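You operate a simulated robot arm through the tools that you are given. There is no shell and no other tool. Be economical: measure what you need, move in short steps, check, and stop when the job is done.

You are at the controls of a simulated robot arm. One attempt, no reset.

TASK
Square the ragged red bundle in the jogger, using the stop block for its size.
Fine: the ticket on the grey mat gives the size; seat the block in the jogger's bore, run the jogger till the edges are even, switch off, leave the bundle in.

The check looks at the end state, three seconds after you hand in, the way a careful person would. Anything else that was tipped, shoved, dropped, spilled or broken makes it a failure.

THE ROBOT
A 7-joint arm with a two-finger parallel gripper, fixed in place. Base frame: the origin is at the foot of the arm, x ahead of it, y to its left, z up; the work surface is at about z = 0.78. Lengths are in m, angles in degrees, forces in N, time in s.
With the tool pointing down near the work surface it reaches from about 0.3 to 0.74 m from the base axis. Its first joint turns from -115.0 to 115.0 degrees. Payload 3.91 kg.
The tool frame sits at the grasp point between the pads (the TCP): z along the fingers, y along the line on which they close. The tips reach 0.03 m beyond it. Largest opening 0.11 m; finger width 0.02, thickness 0.01; the body of the gripper, 0.048 by 0.112 m, starts 0.055 m behind the TCP.
Orientation is told as [roll, pitch, yaw] about the base's x, y, z axes, in that order, counted from this pose: with the fingers straight down and closing along the base's y, the tool's x points along the base's -x, its y along +y and its z along -z.

THE INTERFACE
- The arm moves only by the tool play_rows. Its argument "motion" is a list of rows, each an object of numbers (a shift or turn left out is 0, a gripper value left out holds the last): "dx", "dy", "dz": the shift along the tool's x, y, z in cm; "wx", "wy", "wz": the turn, a rotation vector about the tool's x, y, z in degrees; "hand": the finger opening in cm, from 0 to 11. In form: [{"dx": .., "dy": .., "dz": .., "wx": .., "wy": .., "wz": .., "hand": ..}, ...]. A call has 1 to 12 rows; each row shifts and turns the commanded pose from where the row before left it, along the tool's axes as they then stand. Rows are played at 5 a second. More than 0.05 m and 8.6 degrees between two rows, or a gripper value outside its range, and nothing of the call is played. A pose out of reach is approached as far as the arm can. The call stops where the force on the tool passes 70 N (or 10 N more than at its start, if that is more) or the arm is blocked; 0.2 s more then pass. Each finger travels about 0.108 m/s and halts on what it meets, pressing with about 27 N; the grip force reading is that of the motor and also rises with nothing between the fingers. The clock runs only during rows and for 0.2 s after the last one: add rows that do not move to give the fingers time. It gives the time, the measured TCP pose, the force on the tool (base axes), the opening and the grip force at its end, in the units of the frame above (readings bear some noise), with the torque about the TCP (base axes, N m) and any sound that the robot's microphone picked up.
- Cameras (640 x 400 px; columns grow to the right, rows downward): "scene" is fixed at [0.3978, 0.6416, 1.5769]; the picture's right is [-0.98, -0.22, 0.00], its down [-0.13, 0.59, -0.80] and it looks along [0.17, -0.78, -0.60] (base axes); focal length 352 px, centre (320, 200). "wrist" rides on the gripper at [0.072, 0.017, -0.103] in the tool frame; the picture's right is [-0.23, 0.97, 0.00], its down [-0.76, -0.18, -0.62] and it looks along [-0.61, -0.14, 0.78] (tool axes); focal length 222 px, centre (320, 200). There is no depth. A picture from a camera that has moved, and an enlarged one, comes with that camera's place and axes in the base frame and with its lens. The place of the scene camera against the robot may be out by one fixed shift of up to 0.018 m in any direction.
- get_image(camera): a new picture of that camera. It takes no simulated time.
- raise_lower(by): slides the trunk up (or, below 0, down) by that many m; the arm rides with it, the base frame stays. It gives what a move gives, with no picture.
- close_up(camera, box): a new picture of the part [left, top, right, bottom] of that camera's present view, enlarged. It takes no simulated time.
- close_job(): hands the job in; it is judged then, once.

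Go step by step. Nothing tells you positions but the pictures and the camera data: compare them with the known pose of the tool, close in by small moves and look again before you grip or let go. The budget is 120 turns and 84 pictures, counting those below and the enlarged ones. Unless the task says otherwise, let go and move clear before handing in, and close with one line.

The tools are called after "Call:" as name(argument=value, ...) on one line, values as JSON. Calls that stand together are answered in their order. play_rows: Moves the arm, as the interface text tells. Its arguments: {"type":"object","properties":{"motion":{"type":"array"}},"required":["motion"]} The other tools are called the same way: raise_lower (by) slides the trunk up or down; get_image (camera) takes a picture; close_up (camera, box) takes an enlarged picture of a part of a camera's view; close_job () hands the job in.

At the start:

```text
time: 0.0
tool_pos: [0.651, -0.0425, 1.1164]
tcp_rot: [-0.1, 0.1, 0.0]
contact_force: [-0.2, -0.4, 0.0]
torque: [-0.01, -0.01, 0.01]
finger_gap: 0.1103
finger_force: 0.1
trunk travel left (down, up): [-0.775, 0.215]
```

scene: 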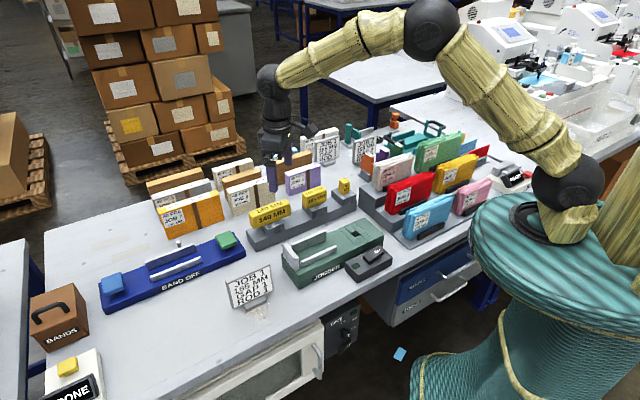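
wrist: 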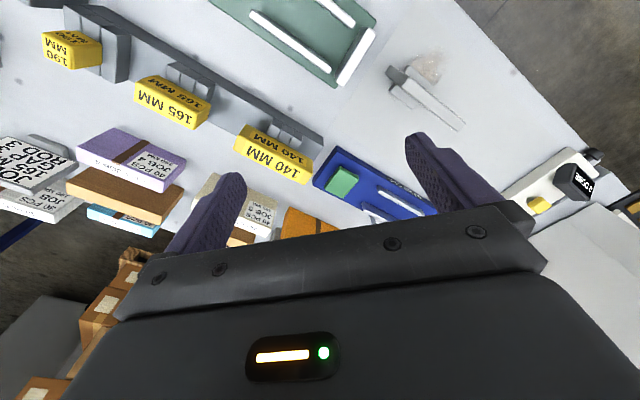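

I see a bench with a green jogger, a rack of yellow blocks (140, 165, 190 mm), ticket cards and several red bundles. I'll zoom in first.

Call:
close_up(camera="scene", box=[220, 170, 400, 310])

Call:
close_up(camera="scene", box=[360, 100, 540, 240])

Call:
close_up(camera="scene", box=[280, 100, 420, 200])

Call:
close_up(camera="scene", box=[80, 160, 300, 320])

```text
2.86 times, centred on (310, 240) of scene
camera zoom: at [0.3978, 0.6416, 1.5769], right [-0.98, -0.22, 0.0], down [-0.13, 0.59, -0.8], along [0.17, -0.78, -0.6], focal length 1007 px, centre (349, 86)
```

zoom: 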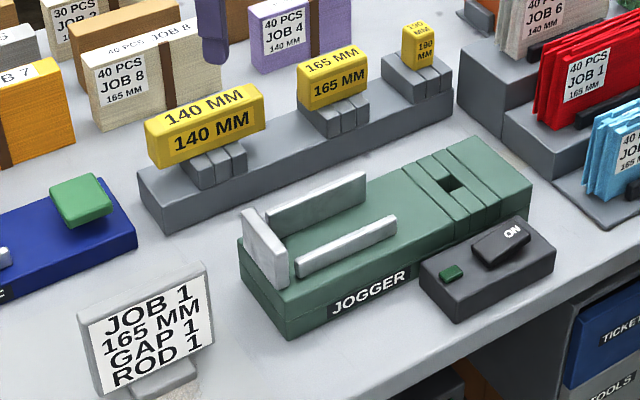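

```text
2.86 times, centred on (450, 170) of scene
camera zoom: at [0.3978, 0.6416, 1.5769], right [-0.98, -0.22, 0.0], down [-0.13, 0.59, -0.8], along [0.17, -0.78, -0.6], focal length 1007 px, centre (-51, 286)
```

zoom: 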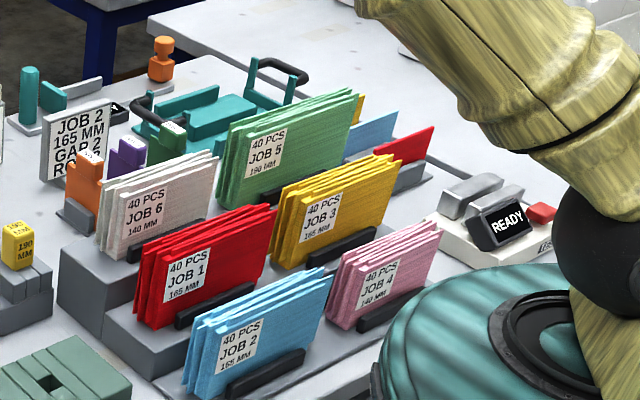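

```text
4.00 times, centred on (350, 150) of scene
camera zoom: at [0.3978, 0.6416, 1.5769], right [-0.98, -0.22, 0.0], down [-0.13, 0.59, -0.8], along [0.17, -0.78, -0.6], focal length 1410 px, centre (200, 400)
```

zoom: 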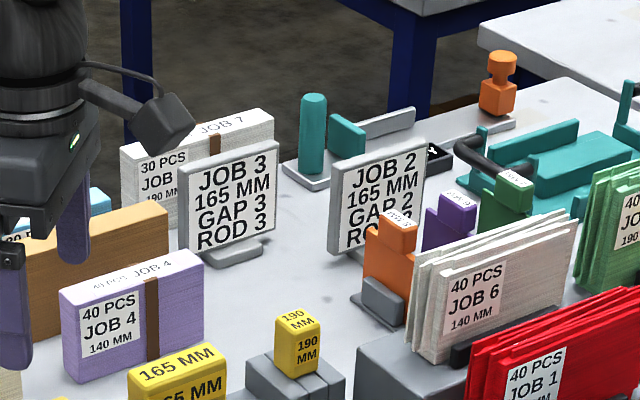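

```text
2.50 times, centred on (190, 240) of scene
camera zoom: at [0.3978, 0.6416, 1.5769], right [-0.98, -0.22, 0.0], down [-0.13, 0.59, -0.8], along [0.17, -0.78, -0.6], focal length 881 px, centre (645, 100)
```

zoom: 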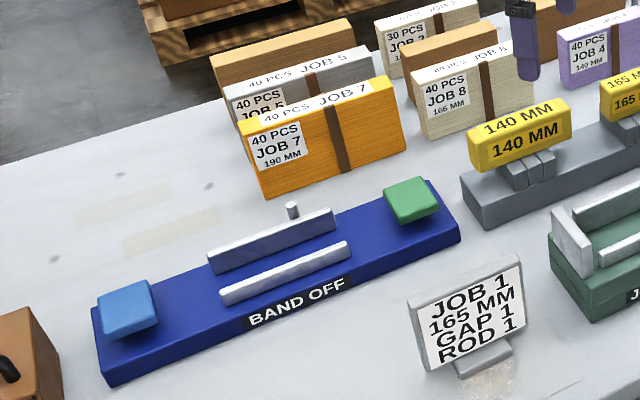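

The work items: ticket JOB 1, 165 mm; yellow 165 block in the middle of the rack; red JOB 1 bundle in the bin rack; jogger with switch. I'll bring the wrist camera back to view the jogger and block rack.

Call:
play_rows(motion=[{"dx": 4, "dy": -1}, {"dx": 4, "dy": -1}, {"dx": 4, "dy": -1}, {"dx": 4, "dy": -1}, {"dx": 4, "dy": -1}, {"dx": 4, "dy": -1}, {}])

Call:
get_image(camera="wrist")

```text
time: 1.6
tool_pos: [0.4108, -0.103, 1.1155]
tcp_rot: [-0.1, 0.0, 0.1]
contact_force: [-0.2, -0.4, 0.4]
torque: [0.03, 0.05, -0.02]
finger_gap: 0.1101
finger_force: 0.1
trunk travel left (down, up): [-0.775, 0.215]
```

```text
77 pictures are left
camera wrist: at [0.3384, -0.087, 1.2183], right [0.23, 0.97, 0.0], down [0.76, -0.18, 0.62], along [0.61, -0.14, -0.78], focal length 222 px, centre (320, 200)
```

wrist: 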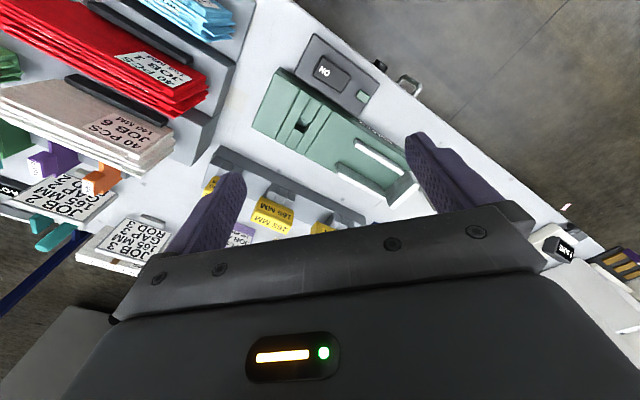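

The jogger, its bore and the switch are in view. I'll enlarge.

Call:
close_up(camera="wrist", box=[200, 20, 440, 240])

Call:
close_up(camera="wrist", box=[0, 0, 240, 200])

```text
1.82 times, centred on (320, 130) of wrist
camera zoom: at [0.3384, -0.087, 1.2183], right [0.23, 0.97, 0.0], down [0.76, -0.18, 0.62], along [0.61, -0.14, -0.78], focal length 404 px, centre (320, 327)
```

zoom: 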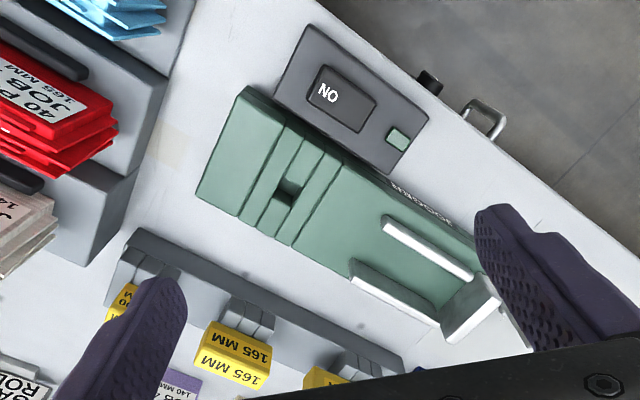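

```text
2.00 times, centred on (120, 100) of wrist
camera zoom: at [0.3384, -0.087, 1.2183], right [0.23, 0.97, 0.0], down [0.76, -0.18, 0.62], along [0.61, -0.14, -0.78], focal length 444 px, centre (720, 400)
```

zoom: 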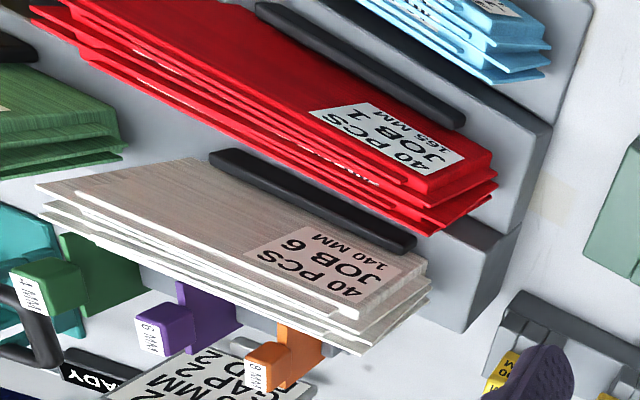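

The rack and jogger both run about 45° in the base frame. I'll go above the 165 block (~[0.615, -0.247]) and yaw 45°.

Call:
play_rows(motion=[{"dx": -3.4, "dy": -2.4, "dz": 1.4}, {"dx": -3.4, "dy": -2.4, "dz": 1.4}, {"dx": -3.4, "dy": -2.4, "dz": 1.4}, {"dx": -3.4, "dy": -2.4, "dz": 1.4}, {"dx": -3.4, "dy": -2.4, "dz": 1.4}, {"dx": -3.4, "dy": -2.4, "dz": 1.4}, {"wz": -7.5}, {"wz": -7.5}, {"wz": -7.5}, {"wz": -7.5}, {"wz": -7.5}, {"wz": -7.5}])

Call:
get_image(camera="wrist")

```text
time: 4.2
tool_pos: [0.6146, -0.2472, 1.0309]
tcp_rot: [0.0, 0.1, 45.2]
contact_force: [-0.1, 0.0, -0.3]
torque: [0.01, 0.04, 0.0]
finger_gap: 0.11
finger_force: 0.0
trunk travel left (down, up): [-0.775, 0.215]
```

```text
74 pictures are left
camera wrist: at [0.5519, -0.287, 1.1349], right [-0.53, 0.85, 0.0], down [0.66, 0.42, 0.62], along [0.53, 0.33, -0.78], focal length 222 px, centre (320, 200)
```

wrist: 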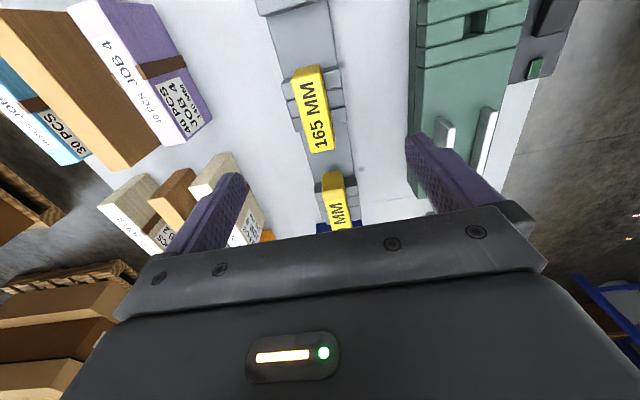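

The 165 block is slightly behind the tool. I'll enlarge it.

Call:
close_up(camera="wrist", box=[240, 0, 400, 240])

Call:
close_up(camera="wrist", box=[390, 0, 590, 200])

Call:
close_up(camera="scene", box=[240, 170, 360, 250])

```text
1.67 times, centred on (320, 120) of wrist
camera zoom: at [0.5519, -0.287, 1.1349], right [-0.53, 0.85, 0.0], down [0.66, 0.42, 0.62], along [0.53, 0.33, -0.78], focal length 370 px, centre (320, 333)
```

zoom: 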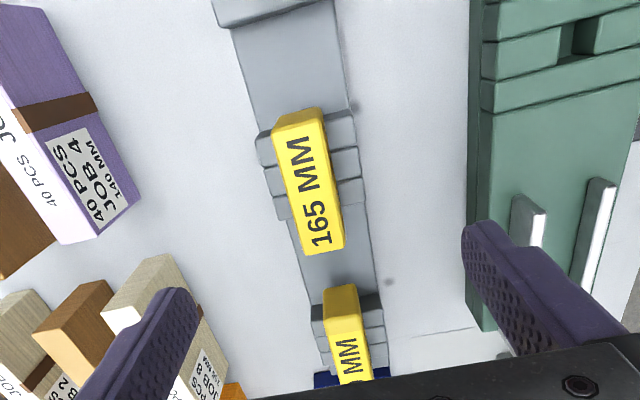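

```text
2.00 times, centred on (490, 100) of wrist
camera zoom: at [0.5519, -0.287, 1.1349], right [-0.53, 0.85, 0.0], down [0.66, 0.42, 0.62], along [0.53, 0.33, -0.78], focal length 444 px, centre (-20, 400)
```

zoom: 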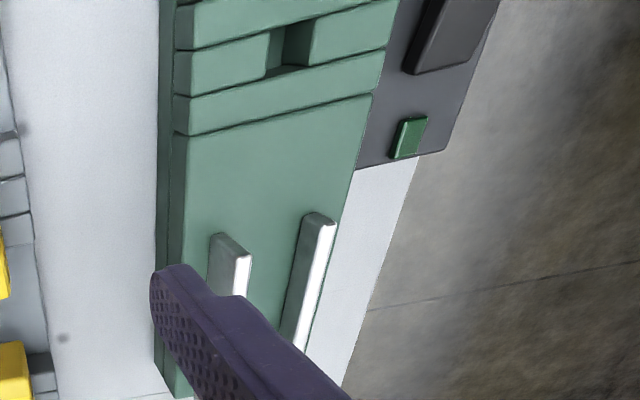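

```text
5.00 times, centred on (300, 210) of scene
camera zoom: at [0.3978, 0.6416, 1.5769], right [-0.98, -0.22, 0.0], down [-0.13, 0.59, -0.8], along [0.17, -0.78, -0.6], focal length 1762 px, centre (420, 150)
```

zoom: 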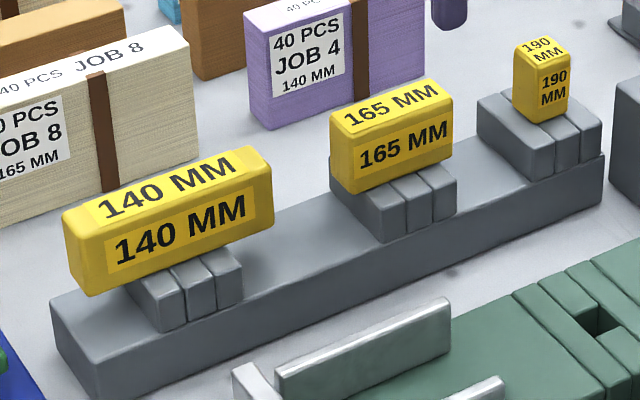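

The block centre is at about [0.625, -0.247], 3 cm wide and 8.7 cm long, and the rack yaw is about 43°. I'll centre on it, descend partway and look again to pin down its height.

Call:
play_rows(motion=[{"dx": -0.8, "dy": -0.8, "dz": 2, "wz": 1.8}, {"dz": 3}, {"dz": 3}, {}])

Call:
close_up(camera="wrist", box=[200, 40, 440, 240])

```text
time: 5.2
tool_pos: [0.6261, -0.2462, 0.9514]
tcp_rot: [-0.1, 0.1, 43.3]
contact_force: [-0.2, 0.6, -0.1]
torque: [0.0, -0.01, 0.0]
finger_gap: 0.1099
finger_force: 0.1
trunk travel left (down, up): [-0.775, 0.215]
```

```text
2.00 times, centred on (320, 140) of wrist
camera zoom: at [0.5617, -0.2844, 1.0547], right [-0.5, 0.87, 0.0], down [0.68, 0.39, 0.62], along [0.54, 0.31, -0.78], focal length 444 px, centre (320, 320)
```

zoom: 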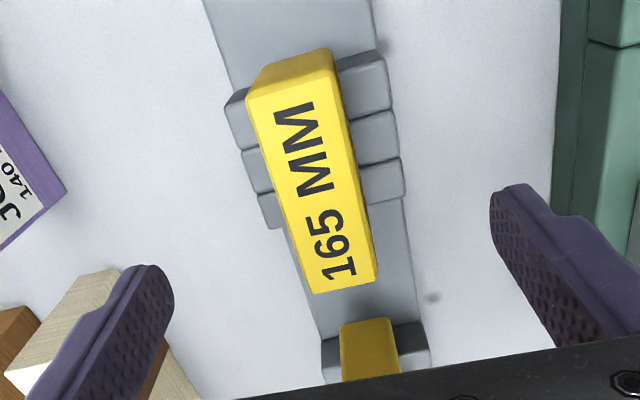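

The block top is at about z 0.885, with the tool centred on it. I'll narrow the fingers and descend in small steps.

Call:
play_rows(motion=[{"hand": 6, "wz": -0.7}, {}, {"dz": 2.5}, {"dz": 2.5}, {"dz": 1.3}, {}])

Call:
get_image(camera="wrist")

Call:
close_up(camera="scene", box=[240, 150, 380, 250])

```text
time: 6.6
tool_pos: [0.6259, -0.2475, 0.889]
tcp_rot: [-0.1, 0.1, 43.9]
contact_force: [0.1, 0.1, 0.9]
torque: [-0.01, 0.0, -0.03]
finger_gap: 0.0598
finger_force: 0.1
trunk travel left (down, up): [-0.775, 0.215]
```

```text
69 pictures are left
camera wrist: at [0.5622, -0.286, 0.9922], right [-0.51, 0.86, 0.0], down [0.67, 0.4, 0.62], along [0.54, 0.32, -0.78], focal length 222 px, centre (320, 200)
```

wrist: 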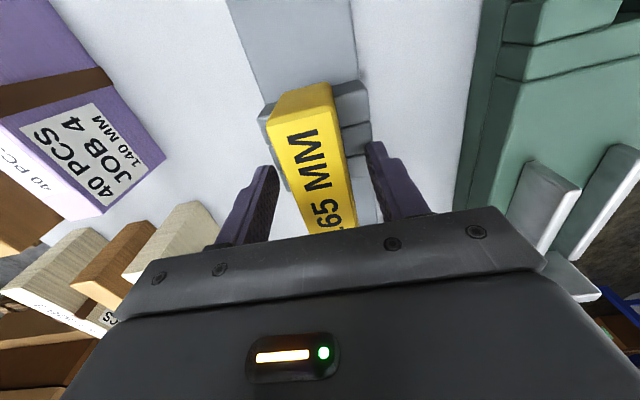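

```text
4.00 times, centred on (310, 200) of scene
camera zoom: at [0.3978, 0.6416, 1.5769], right [-0.98, -0.22, 0.0], down [-0.13, 0.59, -0.8], along [0.17, -0.78, -0.6], focal length 1410 px, centre (360, 200)
```

zoom: 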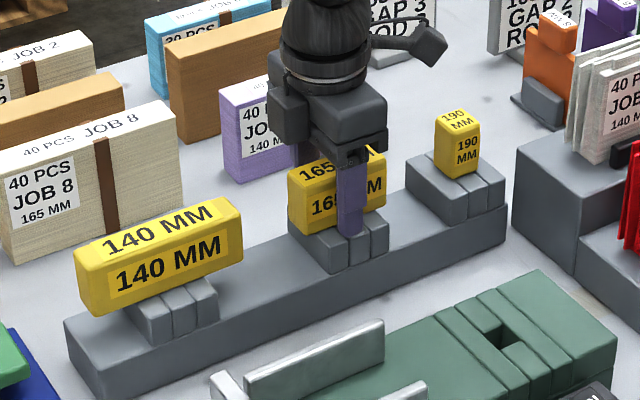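

Fingers are straddling the block with tips just above its pedestal. I'll close on it.

Call:
play_rows(motion=[{"hand": 4}, {"hand": 2.5}, {"hand": 2}, {}])

```text
time: 7.6
tool_pos: [0.6264, -0.248, 0.8879]
tcp_rot: [0.0, 0.0, 43.9]
contact_force: [-0.1, 0.9, 0.1]
torque: [0.01, 0.06, -0.03]
finger_gap: 0.0298
finger_force: 27.0
trunk travel left (down, up): [-0.775, 0.215]
```

The block is gripped at 3.0 cm. I'll lift it straight up.

Call:
play_rows(motion=[{"dz": -1}, {"dz": -2}, {"dz": -2.5}, {"dz": -2.5}, {"dz": -2.5}, {}])

Call:
get_image(camera="wrist")

Call:
close_up(camera="scene", box=[240, 130, 380, 230])

```text
time: 9.0
tool_pos: [0.6257, -0.2489, 0.995]
tcp_rot: [0.0, -0.1, 44.0]
contact_force: [0.3, 0.7, -1.1]
torque: [0.02, 0.0, -0.01]
finger_gap: 0.0297
finger_force: 26.3
trunk travel left (down, up): [-0.775, 0.215]
```

```text
67 pictures are left
camera wrist: at [0.5621, -0.2863, 1.0975], right [-0.51, 0.86, 0.0], down [0.67, 0.4, 0.62], along [0.54, 0.32, -0.78], focal length 222 px, centre (320, 200)
```

wrist: 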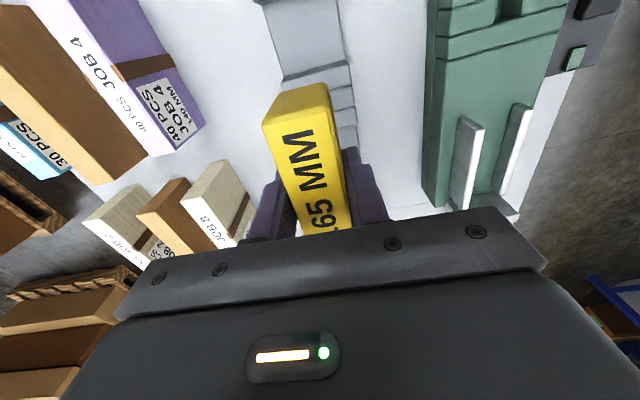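

```text
4.00 times, centred on (310, 180) of scene
camera zoom: at [0.3978, 0.6416, 1.5769], right [-0.98, -0.22, 0.0], down [-0.13, 0.59, -0.8], along [0.17, -0.78, -0.6], focal length 1410 px, centre (360, 280)
```

zoom: 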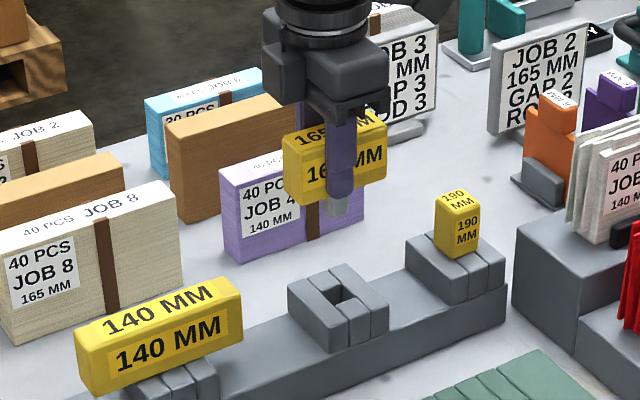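

Block lifted cleanly; its square peg sticks out below. I'll move midway to the jogger, higher up, to see both bores at once and measure the offset.

Call:
play_rows(motion=[{"dz": -4}, {"dz": -4}, {"dy": 3, "dx": 0.7}, {"dy": 3, "dx": 0.7}, {"dy": 3, "dx": 0.7}, {}])

Call:
get_image(camera="wrist")

Call:
close_up(camera="wrist", box=[200, 0, 500, 188])

```text
time: 10.4
tool_pos: [0.5498, -0.1962, 1.0747]
tcp_rot: [0.0, 0.0, 44.0]
contact_force: [-0.6, -0.1, -0.9]
torque: [0.02, 0.02, 0.03]
finger_gap: 0.0297
finger_force: 26.6
trunk travel left (down, up): [-0.775, 0.215]
```

```text
65 pictures are left
camera wrist: at [0.4853, -0.2355, 1.1775], right [-0.51, 0.86, 0.0], down [0.67, 0.4, 0.62], along [0.54, 0.32, -0.78], focal length 222 px, centre (320, 200)
```

wrist: 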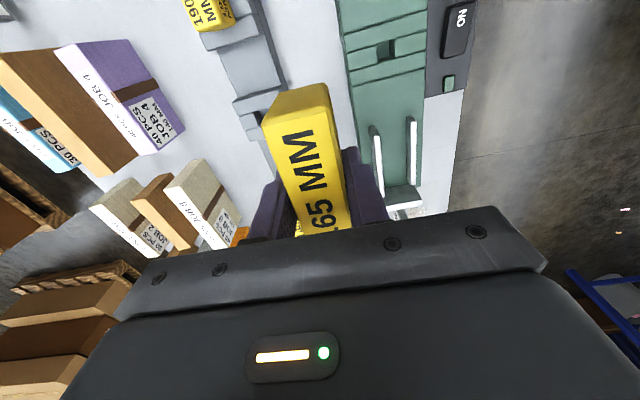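

```text
2.13 times, centred on (350, 94) of wrist
camera zoom: at [0.4853, -0.2355, 1.1775], right [-0.51, 0.86, 0.0], down [0.67, 0.4, 0.62], along [0.54, 0.32, -0.78], focal length 473 px, centre (256, 426)
```

zoom: 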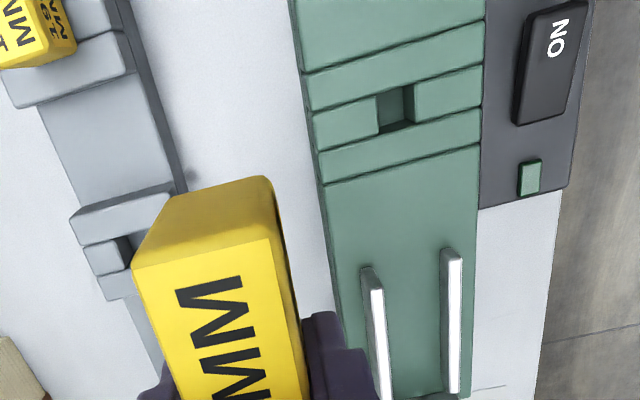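

Jogger bore is at about [0.467, -0.148], deck z ≈ 0.838; the peg sits ~7.6 mm behind the TCP. I'll go lower beside it for a finer measurement.

Call:
play_rows(motion=[{"dx": 1.0, "dy": 1.4}, {"dx": 0.85, "dy": 1.3}, {"dz": 4}, {"dz": 4}, {"dz": 3}, {}])

Call:
get_image(camera="wrist")

Call:
close_up(camera="wrist", box=[320, 0, 520, 150])

```text
time: 11.8
tool_pos: [0.517, -0.1895, 0.9634]
tcp_rot: [-0.2, 0.0, 43.9]
contact_force: [-0.2, -0.4, -1.2]
torque: [0.0, -0.03, 0.0]
finger_gap: 0.0296
finger_force: 26.5
trunk travel left (down, up): [-0.775, 0.215]
```

```text
63 pictures are left
camera wrist: at [0.4523, -0.2284, 1.0663], right [-0.51, 0.86, 0.0], down [0.67, 0.4, 0.62], along [0.54, 0.32, -0.78], focal length 222 px, centre (320, 200)
```

wrist: 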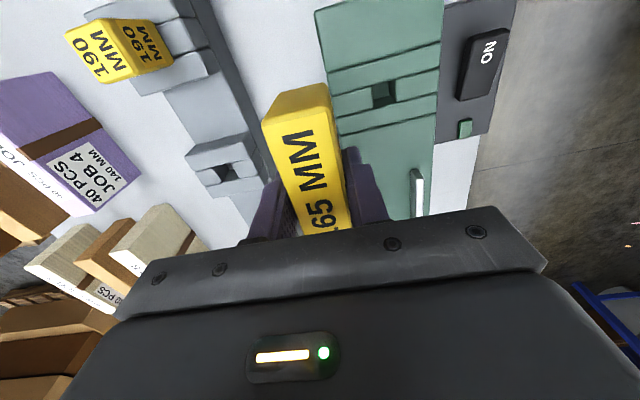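

```text
2.67 times, centred on (420, 75) of wrist
camera zoom: at [0.4523, -0.2284, 1.0663], right [-0.51, 0.86, 0.0], down [0.67, 0.4, 0.62], along [0.54, 0.32, -0.78], focal length 592 px, centre (53, 533)
```

zoom: 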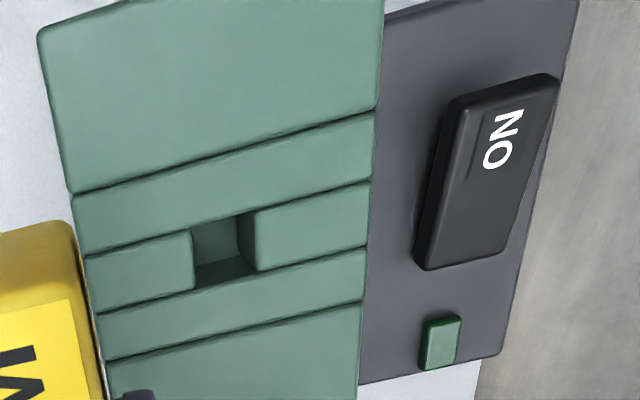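

Both the empty rack bore and the jogger bore are visible here. I'll enlarge the rack bore too.

Call:
close_up(camera="wrist", box=[160, 90, 320, 210])

```text
3.33 times, centred on (240, 150) of wrist
camera zoom: at [0.4523, -0.2284, 1.0663], right [-0.51, 0.86, 0.0], down [0.67, 0.4, 0.62], along [0.54, 0.32, -0.78], focal length 740 px, centre (587, 367)
```

zoom: 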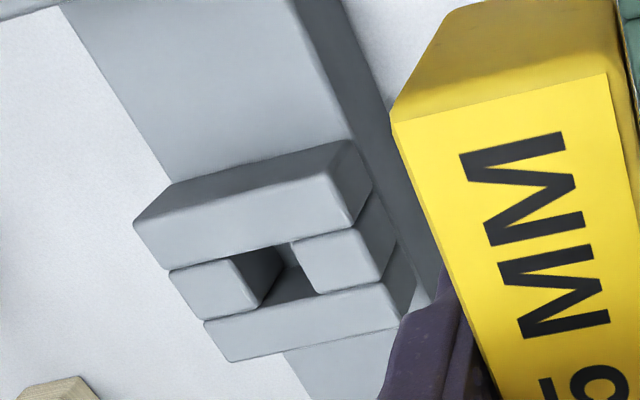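

Jogger deck is at z ≈ 0.837, bore at [0.4672, -0.1483], jogger yaw ≈ 44.4°. I'll move over it and lower to just above the deck.

Call:
play_rows(motion=[{"dy": 3.2, "wz": -0.4}, {"dy": 3.2}, {}, {"dz": 3}, {"dz": 1.5}, {}])

Call:
get_image(camera="wrist")

Call:
close_up(camera="scene", box=[280, 180, 400, 280])

```text
time: 13.2
tool_pos: [0.472, -0.1448, 0.9193]
tcp_rot: [-0.2, 0.0, 44.3]
contact_force: [0.6, 0.0, -1.8]
torque: [-0.03, -0.05, 0.0]
finger_gap: 0.0297
finger_force: 27.1
trunk travel left (down, up): [-0.775, 0.215]
```

```text
60 pictures are left
camera wrist: at [0.409, -0.1837, 1.022], right [-0.52, 0.86, 0.0], down [0.67, 0.41, 0.62], along [0.53, 0.32, -0.78], focal length 222 px, centre (320, 200)
```

wrist: 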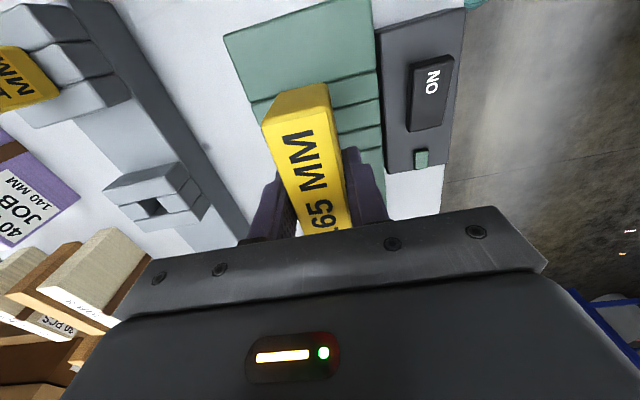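

```text
4.00 times, centred on (340, 230) of scene
camera zoom: at [0.3978, 0.6416, 1.5769], right [-0.98, -0.22, 0.0], down [-0.13, 0.59, -0.8], along [0.17, -0.78, -0.6], focal length 1410 px, centre (240, 80)
```

zoom: 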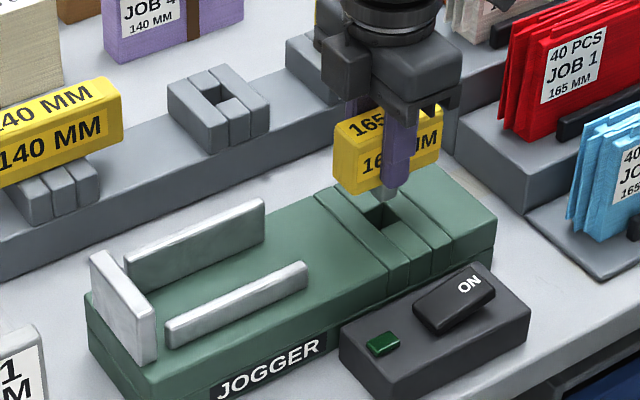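

Peg is close to the bore. I'll descend a bit more and zoom in.

Call:
play_rows(motion=[{"dz": 1}, {"dz": 0.8}, {}])

Call:
close_up(camera="scene", box=[325, 200, 385, 250])

```text
time: 14.0
tool_pos: [0.4725, -0.145, 0.9002]
tcp_rot: [0.0, -0.1, 44.3]
contact_force: [-0.9, -0.5, -0.6]
torque: [0.0, -0.02, -0.01]
finger_gap: 0.0297
finger_force: 27.1
trunk travel left (down, up): [-0.775, 0.215]
```

```text
8.00 times, centred on (355, 225) of scene
camera zoom: at [0.3978, 0.6416, 1.5769], right [-0.98, -0.22, 0.0], down [-0.13, 0.59, -0.8], along [0.17, -0.78, -0.6], focal length 2820 px, centre (40, 0)
```

zoom: 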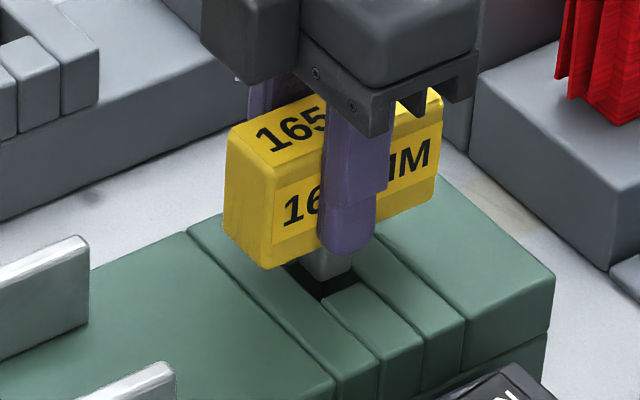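

The peg looks lined up within a couple of mm. Lowering slowly while watching force.

Call:
play_rows(motion=[{"dz": 0.4}, {"dz": 0.4}, {"dz": 0.3}, {}])

Call:
close_up(camera="scene", box=[325, 200, 385, 250])

```text
time: 15.0
tool_pos: [0.4724, -0.143, 0.8898]
tcp_rot: [0.0, 0.0, 44.3]
contact_force: [-0.4, 0.0, -1.1]
torque: [-0.01, 0.0, 0.0]
finger_gap: 0.0295
finger_force: 27.0
trunk travel left (down, up): [-0.775, 0.215]
```

```text
8.00 times, centred on (355, 225) of scene
camera zoom: at [0.3978, 0.6416, 1.5769], right [-0.98, -0.22, 0.0], down [-0.13, 0.59, -0.8], along [0.17, -0.78, -0.6], focal length 2820 px, centre (40, 0)
```

zoom: 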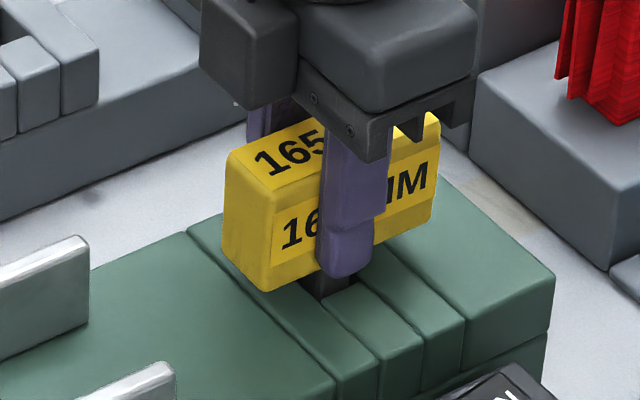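

No contact yet; continuing down in small steps.

Call:
play_rows(motion=[{"dz": 0.3}, {"dz": 0.3}, {}])

Call:
close_up(camera="scene", box=[325, 200, 385, 250])

```text
time: 15.8
tool_pos: [0.4726, -0.1439, 0.8843]
tcp_rot: [-0.1, 0.1, 44.4]
contact_force: [0.5, 0.4, -0.4]
torque: [0.0, -0.01, 0.03]
finger_gap: 0.0294
finger_force: 27.1
trunk travel left (down, up): [-0.775, 0.215]
```

```text
8.00 times, centred on (355, 225) of scene
camera zoom: at [0.3978, 0.6416, 1.5769], right [-0.98, -0.22, 0.0], down [-0.13, 0.59, -0.8], along [0.17, -0.78, -0.6], focal length 2820 px, centre (40, 0)
```

zoom: 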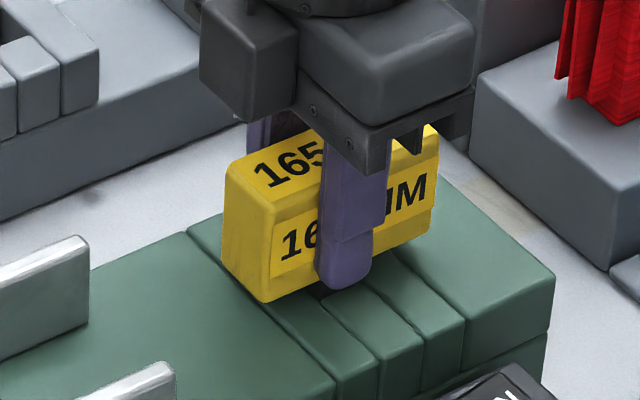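

Call:
play_rows(motion=[{"dz": 0.3}, {"dz": 0.3}, {}])

Call:
close_up(camera="scene", box=[325, 200, 385, 250])

```text
time: 16.6
tool_pos: [0.4737, -0.1444, 0.8772]
tcp_rot: [0.0, 0.0, 44.3]
contact_force: [0.2, 0.1, -1.1]
torque: [0.07, -0.02, 0.01]
finger_gap: 0.0298
finger_force: 26.1
trunk travel left (down, up): [-0.775, 0.215]
```

```text
8.00 times, centred on (355, 225) of scene
camera zoom: at [0.3978, 0.6416, 1.5769], right [-0.98, -0.22, 0.0], down [-0.13, 0.59, -0.8], along [0.17, -0.78, -0.6], focal length 2820 px, centre (40, 0)
```

zoom: 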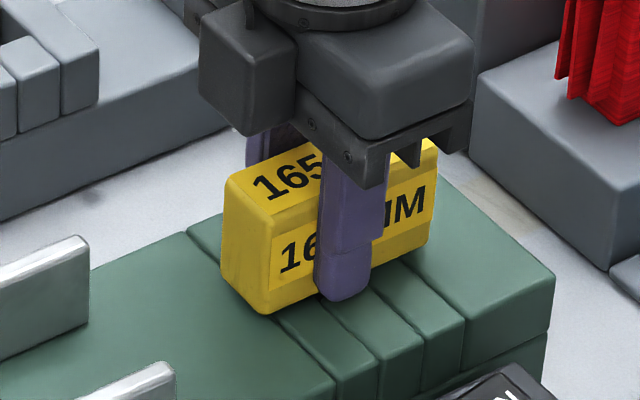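

Call:
play_rows(motion=[{"dz": 0.2}, {"dz": 0.2}, {}])

Call:
close_up(camera="scene", box=[325, 200, 385, 250])

```text
time: 17.4
tool_pos: [0.4727, -0.1428, 0.8738]
tcp_rot: [0.1, 0.0, 44.3]
contact_force: [0.1, -0.6, 2.2]
torque: [-0.05, 0.1, 0.01]
finger_gap: 0.0296
finger_force: 26.7
trunk travel left (down, up): [-0.775, 0.215]
```

```text
8.00 times, centred on (355, 225) of scene
camera zoom: at [0.3978, 0.6416, 1.5769], right [-0.98, -0.22, 0.0], down [-0.13, 0.59, -0.8], along [0.17, -0.78, -0.6], focal length 2820 px, centre (40, 0)
```

zoom: 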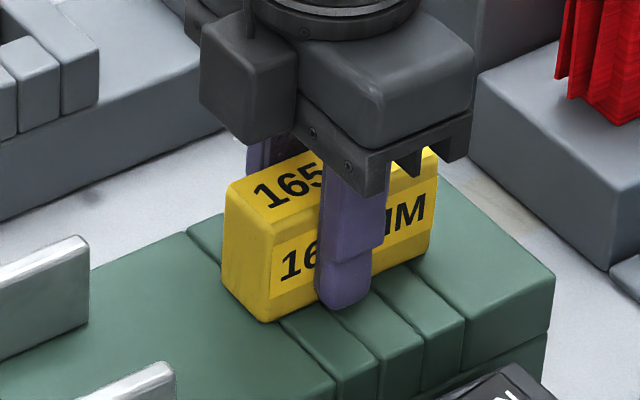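

Call:
play_rows(motion=[{"dz": 0.15}, {"dz": 0.15}, {}])

Call:
close_up(camera="scene", box=[325, 200, 385, 250])

```text
time: 18.2
tool_pos: [0.4722, -0.1446, 0.8735]
tcp_rot: [-0.2, -0.1, 44.4]
contact_force: [1.0, 1.1, 22.1]
torque: [0.19, 0.14, -0.03]
finger_gap: 0.0297
finger_force: 27.3
trunk travel left (down, up): [-0.775, 0.215]
```

```text
8.00 times, centred on (355, 225) of scene
camera zoom: at [0.3978, 0.6416, 1.5769], right [-0.98, -0.22, 0.0], down [-0.13, 0.59, -0.8], along [0.17, -0.78, -0.6], focal length 2820 px, centre (40, 0)
```

zoom: 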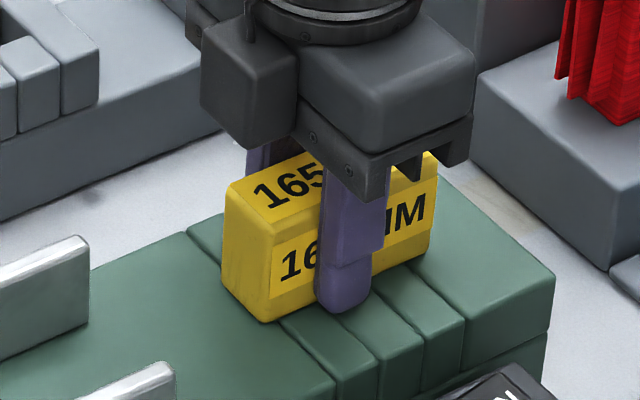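

Firm contact at the expected seating height. I'll ease off, open, and back up to look.

Call:
play_rows(motion=[{"dz": -0.25}, {"hand": 4.5}, {"hand": 5.5}, {}, {"dz": -3}, {"dz": -4}, {"dz": -4}, {}])

Call:
get_image(camera="wrist")

Call:
close_up(camera="scene", box=[270, 200, 390, 290])

```text
time: 20.0
tool_pos: [0.4728, -0.1444, 0.9832]
tcp_rot: [0.0, 0.1, 44.3]
contact_force: [0.1, 0.1, -0.1]
torque: [0.02, -0.02, 0.01]
finger_gap: 0.0551
finger_force: 0.1
trunk travel left (down, up): [-0.775, 0.215]
```

```text
52 pictures are left
camera wrist: at [0.4085, -0.1838, 1.086], right [-0.52, 0.86, 0.0], down [0.67, 0.41, 0.62], along [0.53, 0.32, -0.78], focal length 222 px, centre (320, 200)
```

wrist: 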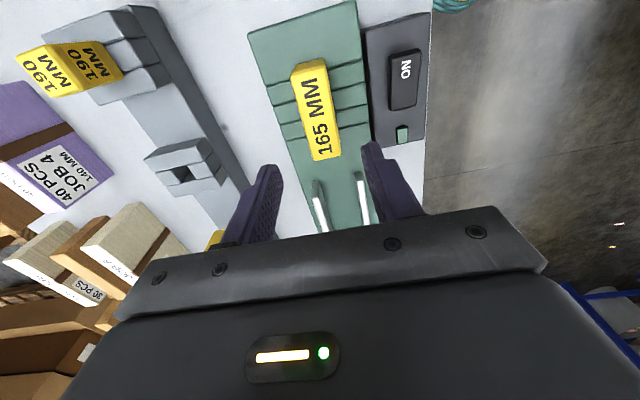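

```text
4.44 times, centred on (330, 245) of scene
camera zoom: at [0.3978, 0.6416, 1.5769], right [-0.98, -0.22, 0.0], down [-0.13, 0.59, -0.8], along [0.17, -0.78, -0.6], focal length 1566 px, centre (276, 0)
```

zoom: 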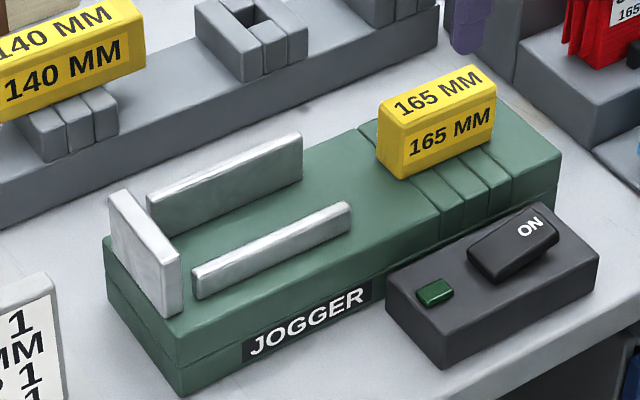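

The 165 block is seated square in the jogger. Now I'll go look at the red JOB 1 bundle, around [0.31, -0.33].

Call:
play_rows(motion=[{"dz": -4}, {"dz": -4}, {"dz": -4}, {"dx": 4}, {"dx": 4}, {"dx": 4}, {"dx": 4}, {"dx": 4}, {"dx": 4, "dy": -1}, {}])

Call:
get_image(camera="wrist")

```text
time: 22.2
tool_pos: [0.3078, -0.319, 1.1043]
tcp_rot: [0.0, 0.0, 44.3]
contact_force: [-0.2, 0.0, 0.5]
torque: [-0.02, 0.0, 0.05]
finger_gap: 0.055
finger_force: 0.0
trunk travel left (down, up): [-0.775, 0.215]
```

```text
50 pictures are left
camera wrist: at [0.2443, -0.3578, 1.2072], right [-0.52, 0.86, 0.0], down [0.67, 0.41, 0.62], along [0.53, 0.32, -0.78], focal length 222 px, centre (320, 200)
```

wrist: 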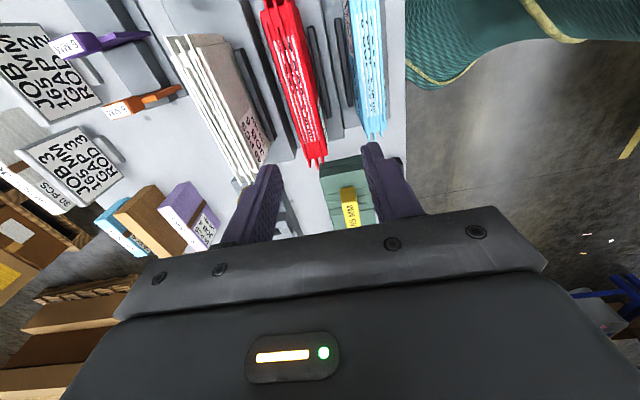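

Call:
close_up(camera="wrist", box=[200, 0, 420, 180])

Call:
close_up(camera="scene", box=[370, 160, 470, 240])

```text
2.22 times, centred on (310, 90) of wrist
camera zoom: at [0.2443, -0.3578, 1.2072], right [-0.52, 0.86, 0.0], down [0.67, 0.41, 0.62], along [0.53, 0.32, -0.78], focal length 494 px, centre (342, 444)
```

zoom: 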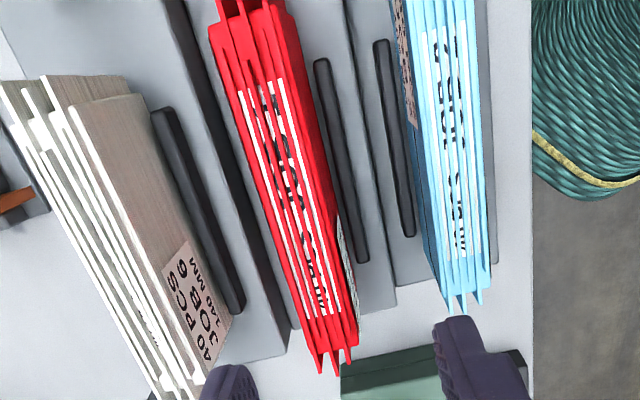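

```text
5.00 times, centred on (420, 200) of scene
camera zoom: at [0.3978, 0.6416, 1.5769], right [-0.98, -0.22, 0.0], down [-0.13, 0.59, -0.8], along [0.17, -0.78, -0.6], focal length 1762 px, centre (-180, 200)
```

zoom: 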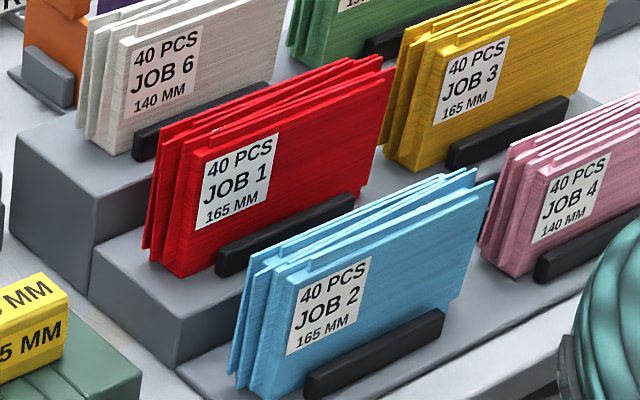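

The red bundle stands upright at about yaw 44°, on v ≈ -0.033 from the jogger line. I'll centre above it, open the fingers to 7 cm and lower partway.

Call:
play_rows(motion=[{"dx": 1.3, "dy": -2.3, "hand": 7}, {"dz": 3}, {"dz": 3}, {}])

Call:
get_image(camera="wrist")

Call:
close_up(camera="scene", box=[350, 120, 490, 240])

```text
time: 23.2
tool_pos: [0.3142, -0.3434, 1.0443]
tcp_rot: [-0.1, 0.0, 44.2]
contact_force: [-0.4, -0.6, 0.3]
torque: [0.02, 0.0, -0.01]
finger_gap: 0.07
finger_force: 0.1
trunk travel left (down, up): [-0.775, 0.215]
```

```text
47 pictures are left
camera wrist: at [0.2505, -0.3833, 1.1464], right [-0.52, 0.86, 0.0], down [0.67, 0.41, 0.62], along [0.53, 0.32, -0.78], focal length 222 px, centre (320, 200)
```

wrist: 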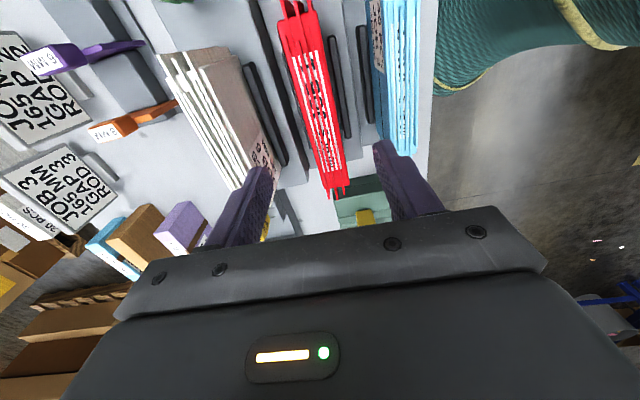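

```text
3.33 times, centred on (420, 180) of scene
camera zoom: at [0.3978, 0.6416, 1.5769], right [-0.98, -0.22, 0.0], down [-0.13, 0.59, -0.8], along [0.17, -0.78, -0.6], focal length 1175 px, centre (-13, 267)
```

zoom: 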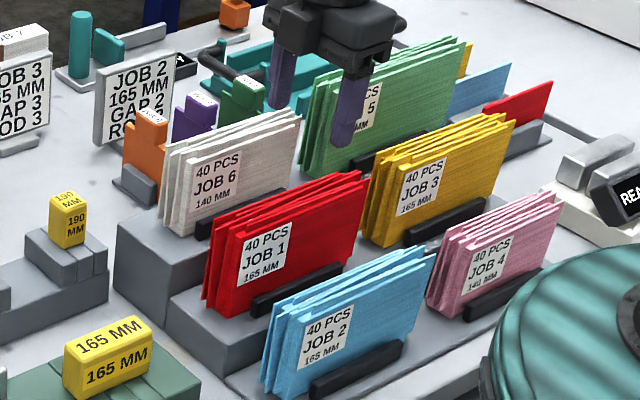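

Call:
close_up(camera="wrist", box=[180, 0, 460, 210])

```text
1.90 times, centred on (320, 105) of wrist
camera zoom: at [0.2505, -0.3833, 1.1464], right [-0.52, 0.86, 0.0], down [0.67, 0.41, 0.62], along [0.53, 0.32, -0.78], focal length 423 px, centre (320, 381)
```

zoom: 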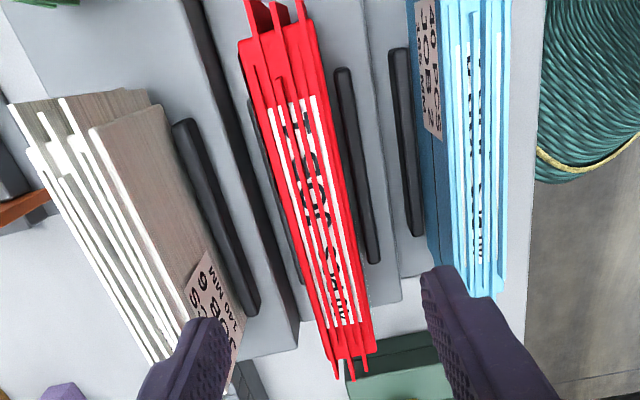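

The red bundle's top is at z ≈ 0.928, 3 cm thick and centred under the tool; neighbours are ≥7 cm away sideways. Descending to grip its upper part.

Call:
play_rows(motion=[{"dz": 4}, {"dz": 3}, {"dz": 3}, {"dz": 2.8}, {}])

Call:
get_image(camera="wrist")

Call:
close_up(camera="scene", box=[350, 140, 490, 240])

```text
time: 24.4
tool_pos: [0.3135, -0.3452, 0.9161]
tcp_rot: [-0.1, 0.0, 44.3]
contact_force: [-0.9, -0.3, 1.0]
torque: [0.01, -0.04, -0.04]
finger_gap: 0.07
finger_force: 0.0
trunk travel left (down, up): [-0.775, 0.215]
```

```text
44 pictures are left
camera wrist: at [0.2511, -0.3838, 1.0193], right [-0.52, 0.86, 0.0], down [0.67, 0.41, 0.62], along [0.53, 0.32, -0.78], focal length 222 px, centre (320, 200)
```

wrist: 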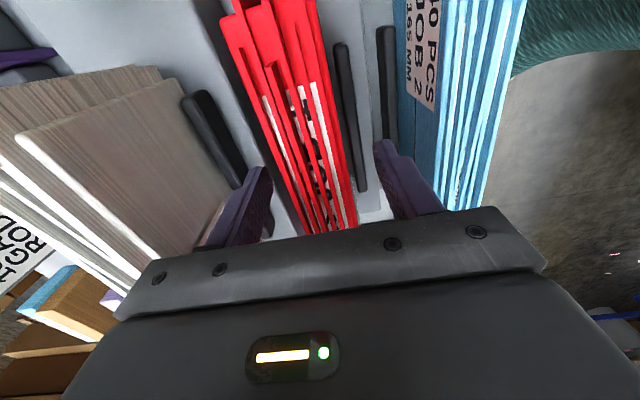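

```text
4.00 times, centred on (420, 190) of scene
camera zoom: at [0.3978, 0.6416, 1.5769], right [-0.98, -0.22, 0.0], down [-0.13, 0.59, -0.8], along [0.17, -0.78, -0.6], focal length 1410 px, centre (-80, 240)
```

zoom: 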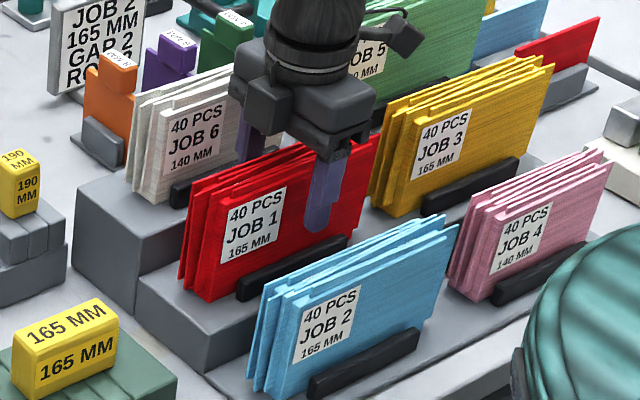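

Centred to about 1 mm. Closing on the bundle.

Call:
play_rows(motion=[{"hand": 5}, {"hand": 3.5}, {"hand": 2.6}, {"hand": 2}, {}])

```text
time: 25.6
tool_pos: [0.3144, -0.3454, 0.9154]
tcp_rot: [0.0, 0.1, 44.3]
contact_force: [0.3, 0.7, 1.0]
torque: [0.04, -0.04, 0.03]
finger_gap: 0.0317
finger_force: 27.0
trunk travel left (down, up): [-0.775, 0.215]
```

Gripped at 3.2 cm. Lifting gently.

Call:
play_rows(motion=[{"dz": -1}, {"dz": -2}, {"dz": -3}, {"dz": -3}, {"dz": -3}, {}])

Call:
get_image(camera="scene")

Call:
get_image(camera="wrist")

```text
time: 27.0
tool_pos: [0.313, -0.3439, 1.0361]
tcp_rot: [0.0, 0.0, 44.3]
contact_force: [-0.5, 0.7, -1.8]
torque: [-0.01, 0.02, 0.03]
finger_gap: 0.0316
finger_force: 26.9
trunk travel left (down, up): [-0.775, 0.215]
```

```text
42 pictures are left
```

scene: 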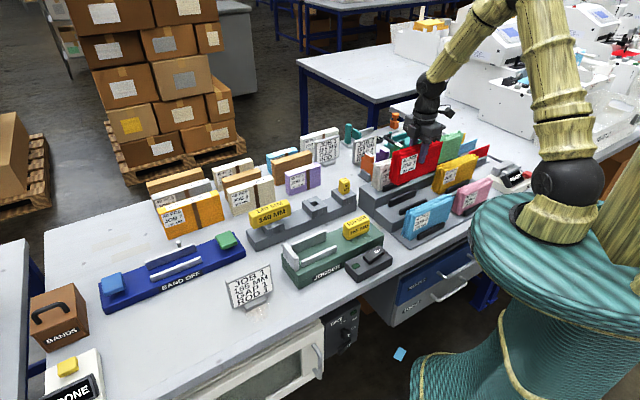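

```text
41 pictures are left
camera wrist: at [0.2499, -0.3833, 1.1393], right [-0.52, 0.86, 0.0], down [0.67, 0.41, 0.62], along [0.53, 0.32, -0.78], focal length 222 px, centre (320, 200)
```

wrist: 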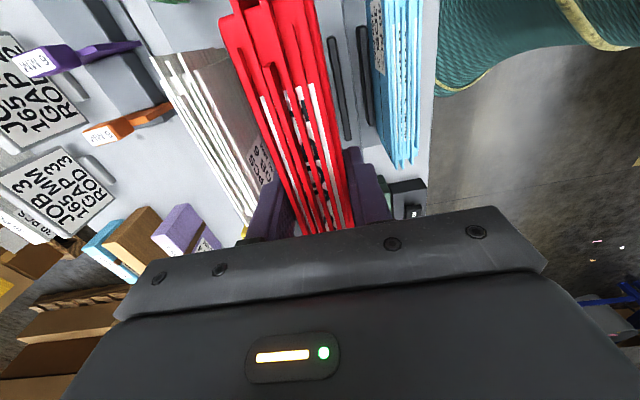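

Bundle held securely. I'll rise and move next to the jogger to measure its bay (rails and fence).

Call:
play_rows(motion=[{"dz": -3.5}, {"dz": -3}, {"dx": -4, "dy": -1}, {"dx": -4, "dy": -1}, {"dx": -4, "dy": -1}, {"dx": -4, "dy": -1}, {"dx": -4, "dy": -1}, {"dx": -4, "dy": -1}, {}])

Call:
get_image(camera="wrist")

Call:
close_up(camera="wrist", box=[320, 60, 480, 210])

```text
time: 29.0
tool_pos: [0.5273, -0.2218, 1.1011]
tcp_rot: [0.0, 0.0, 44.2]
contact_force: [0.3, -0.9, -2.3]
torque: [-0.01, 0.02, 0.0]
finger_gap: 0.0317
finger_force: 26.8
trunk travel left (down, up): [-0.775, 0.215]
```

```text
40 pictures are left
camera wrist: at [0.4636, -0.2599, 1.2037], right [-0.52, 0.86, 0.0], down [0.67, 0.4, 0.62], along [0.53, 0.32, -0.78], focal length 222 px, centre (320, 200)
```

wrist: 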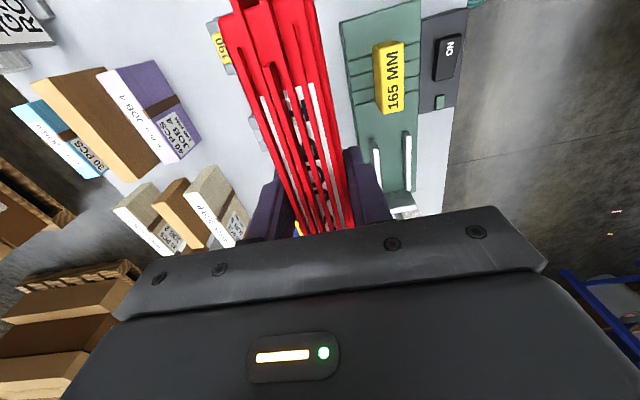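

```text
2.67 times, centred on (400, 135) of wrist
camera zoom: at [0.4636, -0.2599, 1.2037], right [-0.52, 0.86, 0.0], down [0.67, 0.4, 0.62], along [0.53, 0.32, -0.78], focal length 592 px, centre (107, 373)
```

zoom: 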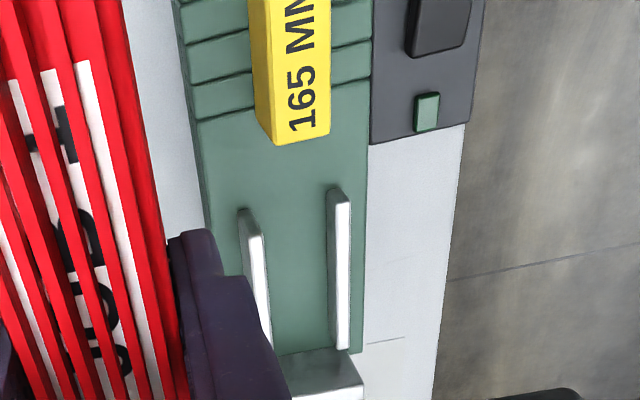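

Rails gap is ~4.5 cm centred on the bore line, with the fence's inner face at u ≈ 0.221 and the block's front at u ≈ 0.044. I'll check the ragged bundle's length in the scene camera.

Call:
close_up(camera="scene", box=[250, 110, 390, 210])

```text
4.00 times, centred on (320, 160) of scene
camera zoom: at [0.3978, 0.6416, 1.5769], right [-0.98, -0.22, 0.0], down [-0.13, 0.59, -0.8], along [0.17, -0.78, -0.6], focal length 1410 px, centre (320, 360)
```

zoom: 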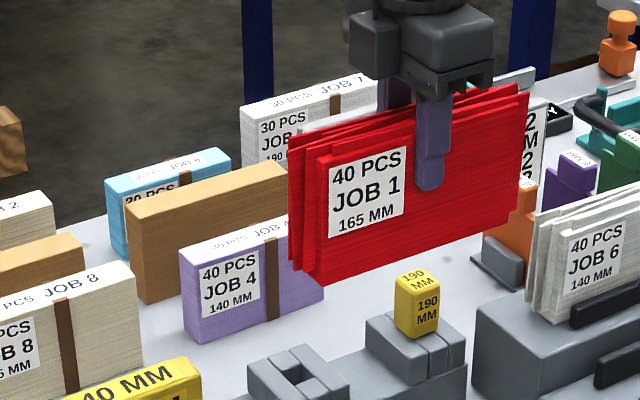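

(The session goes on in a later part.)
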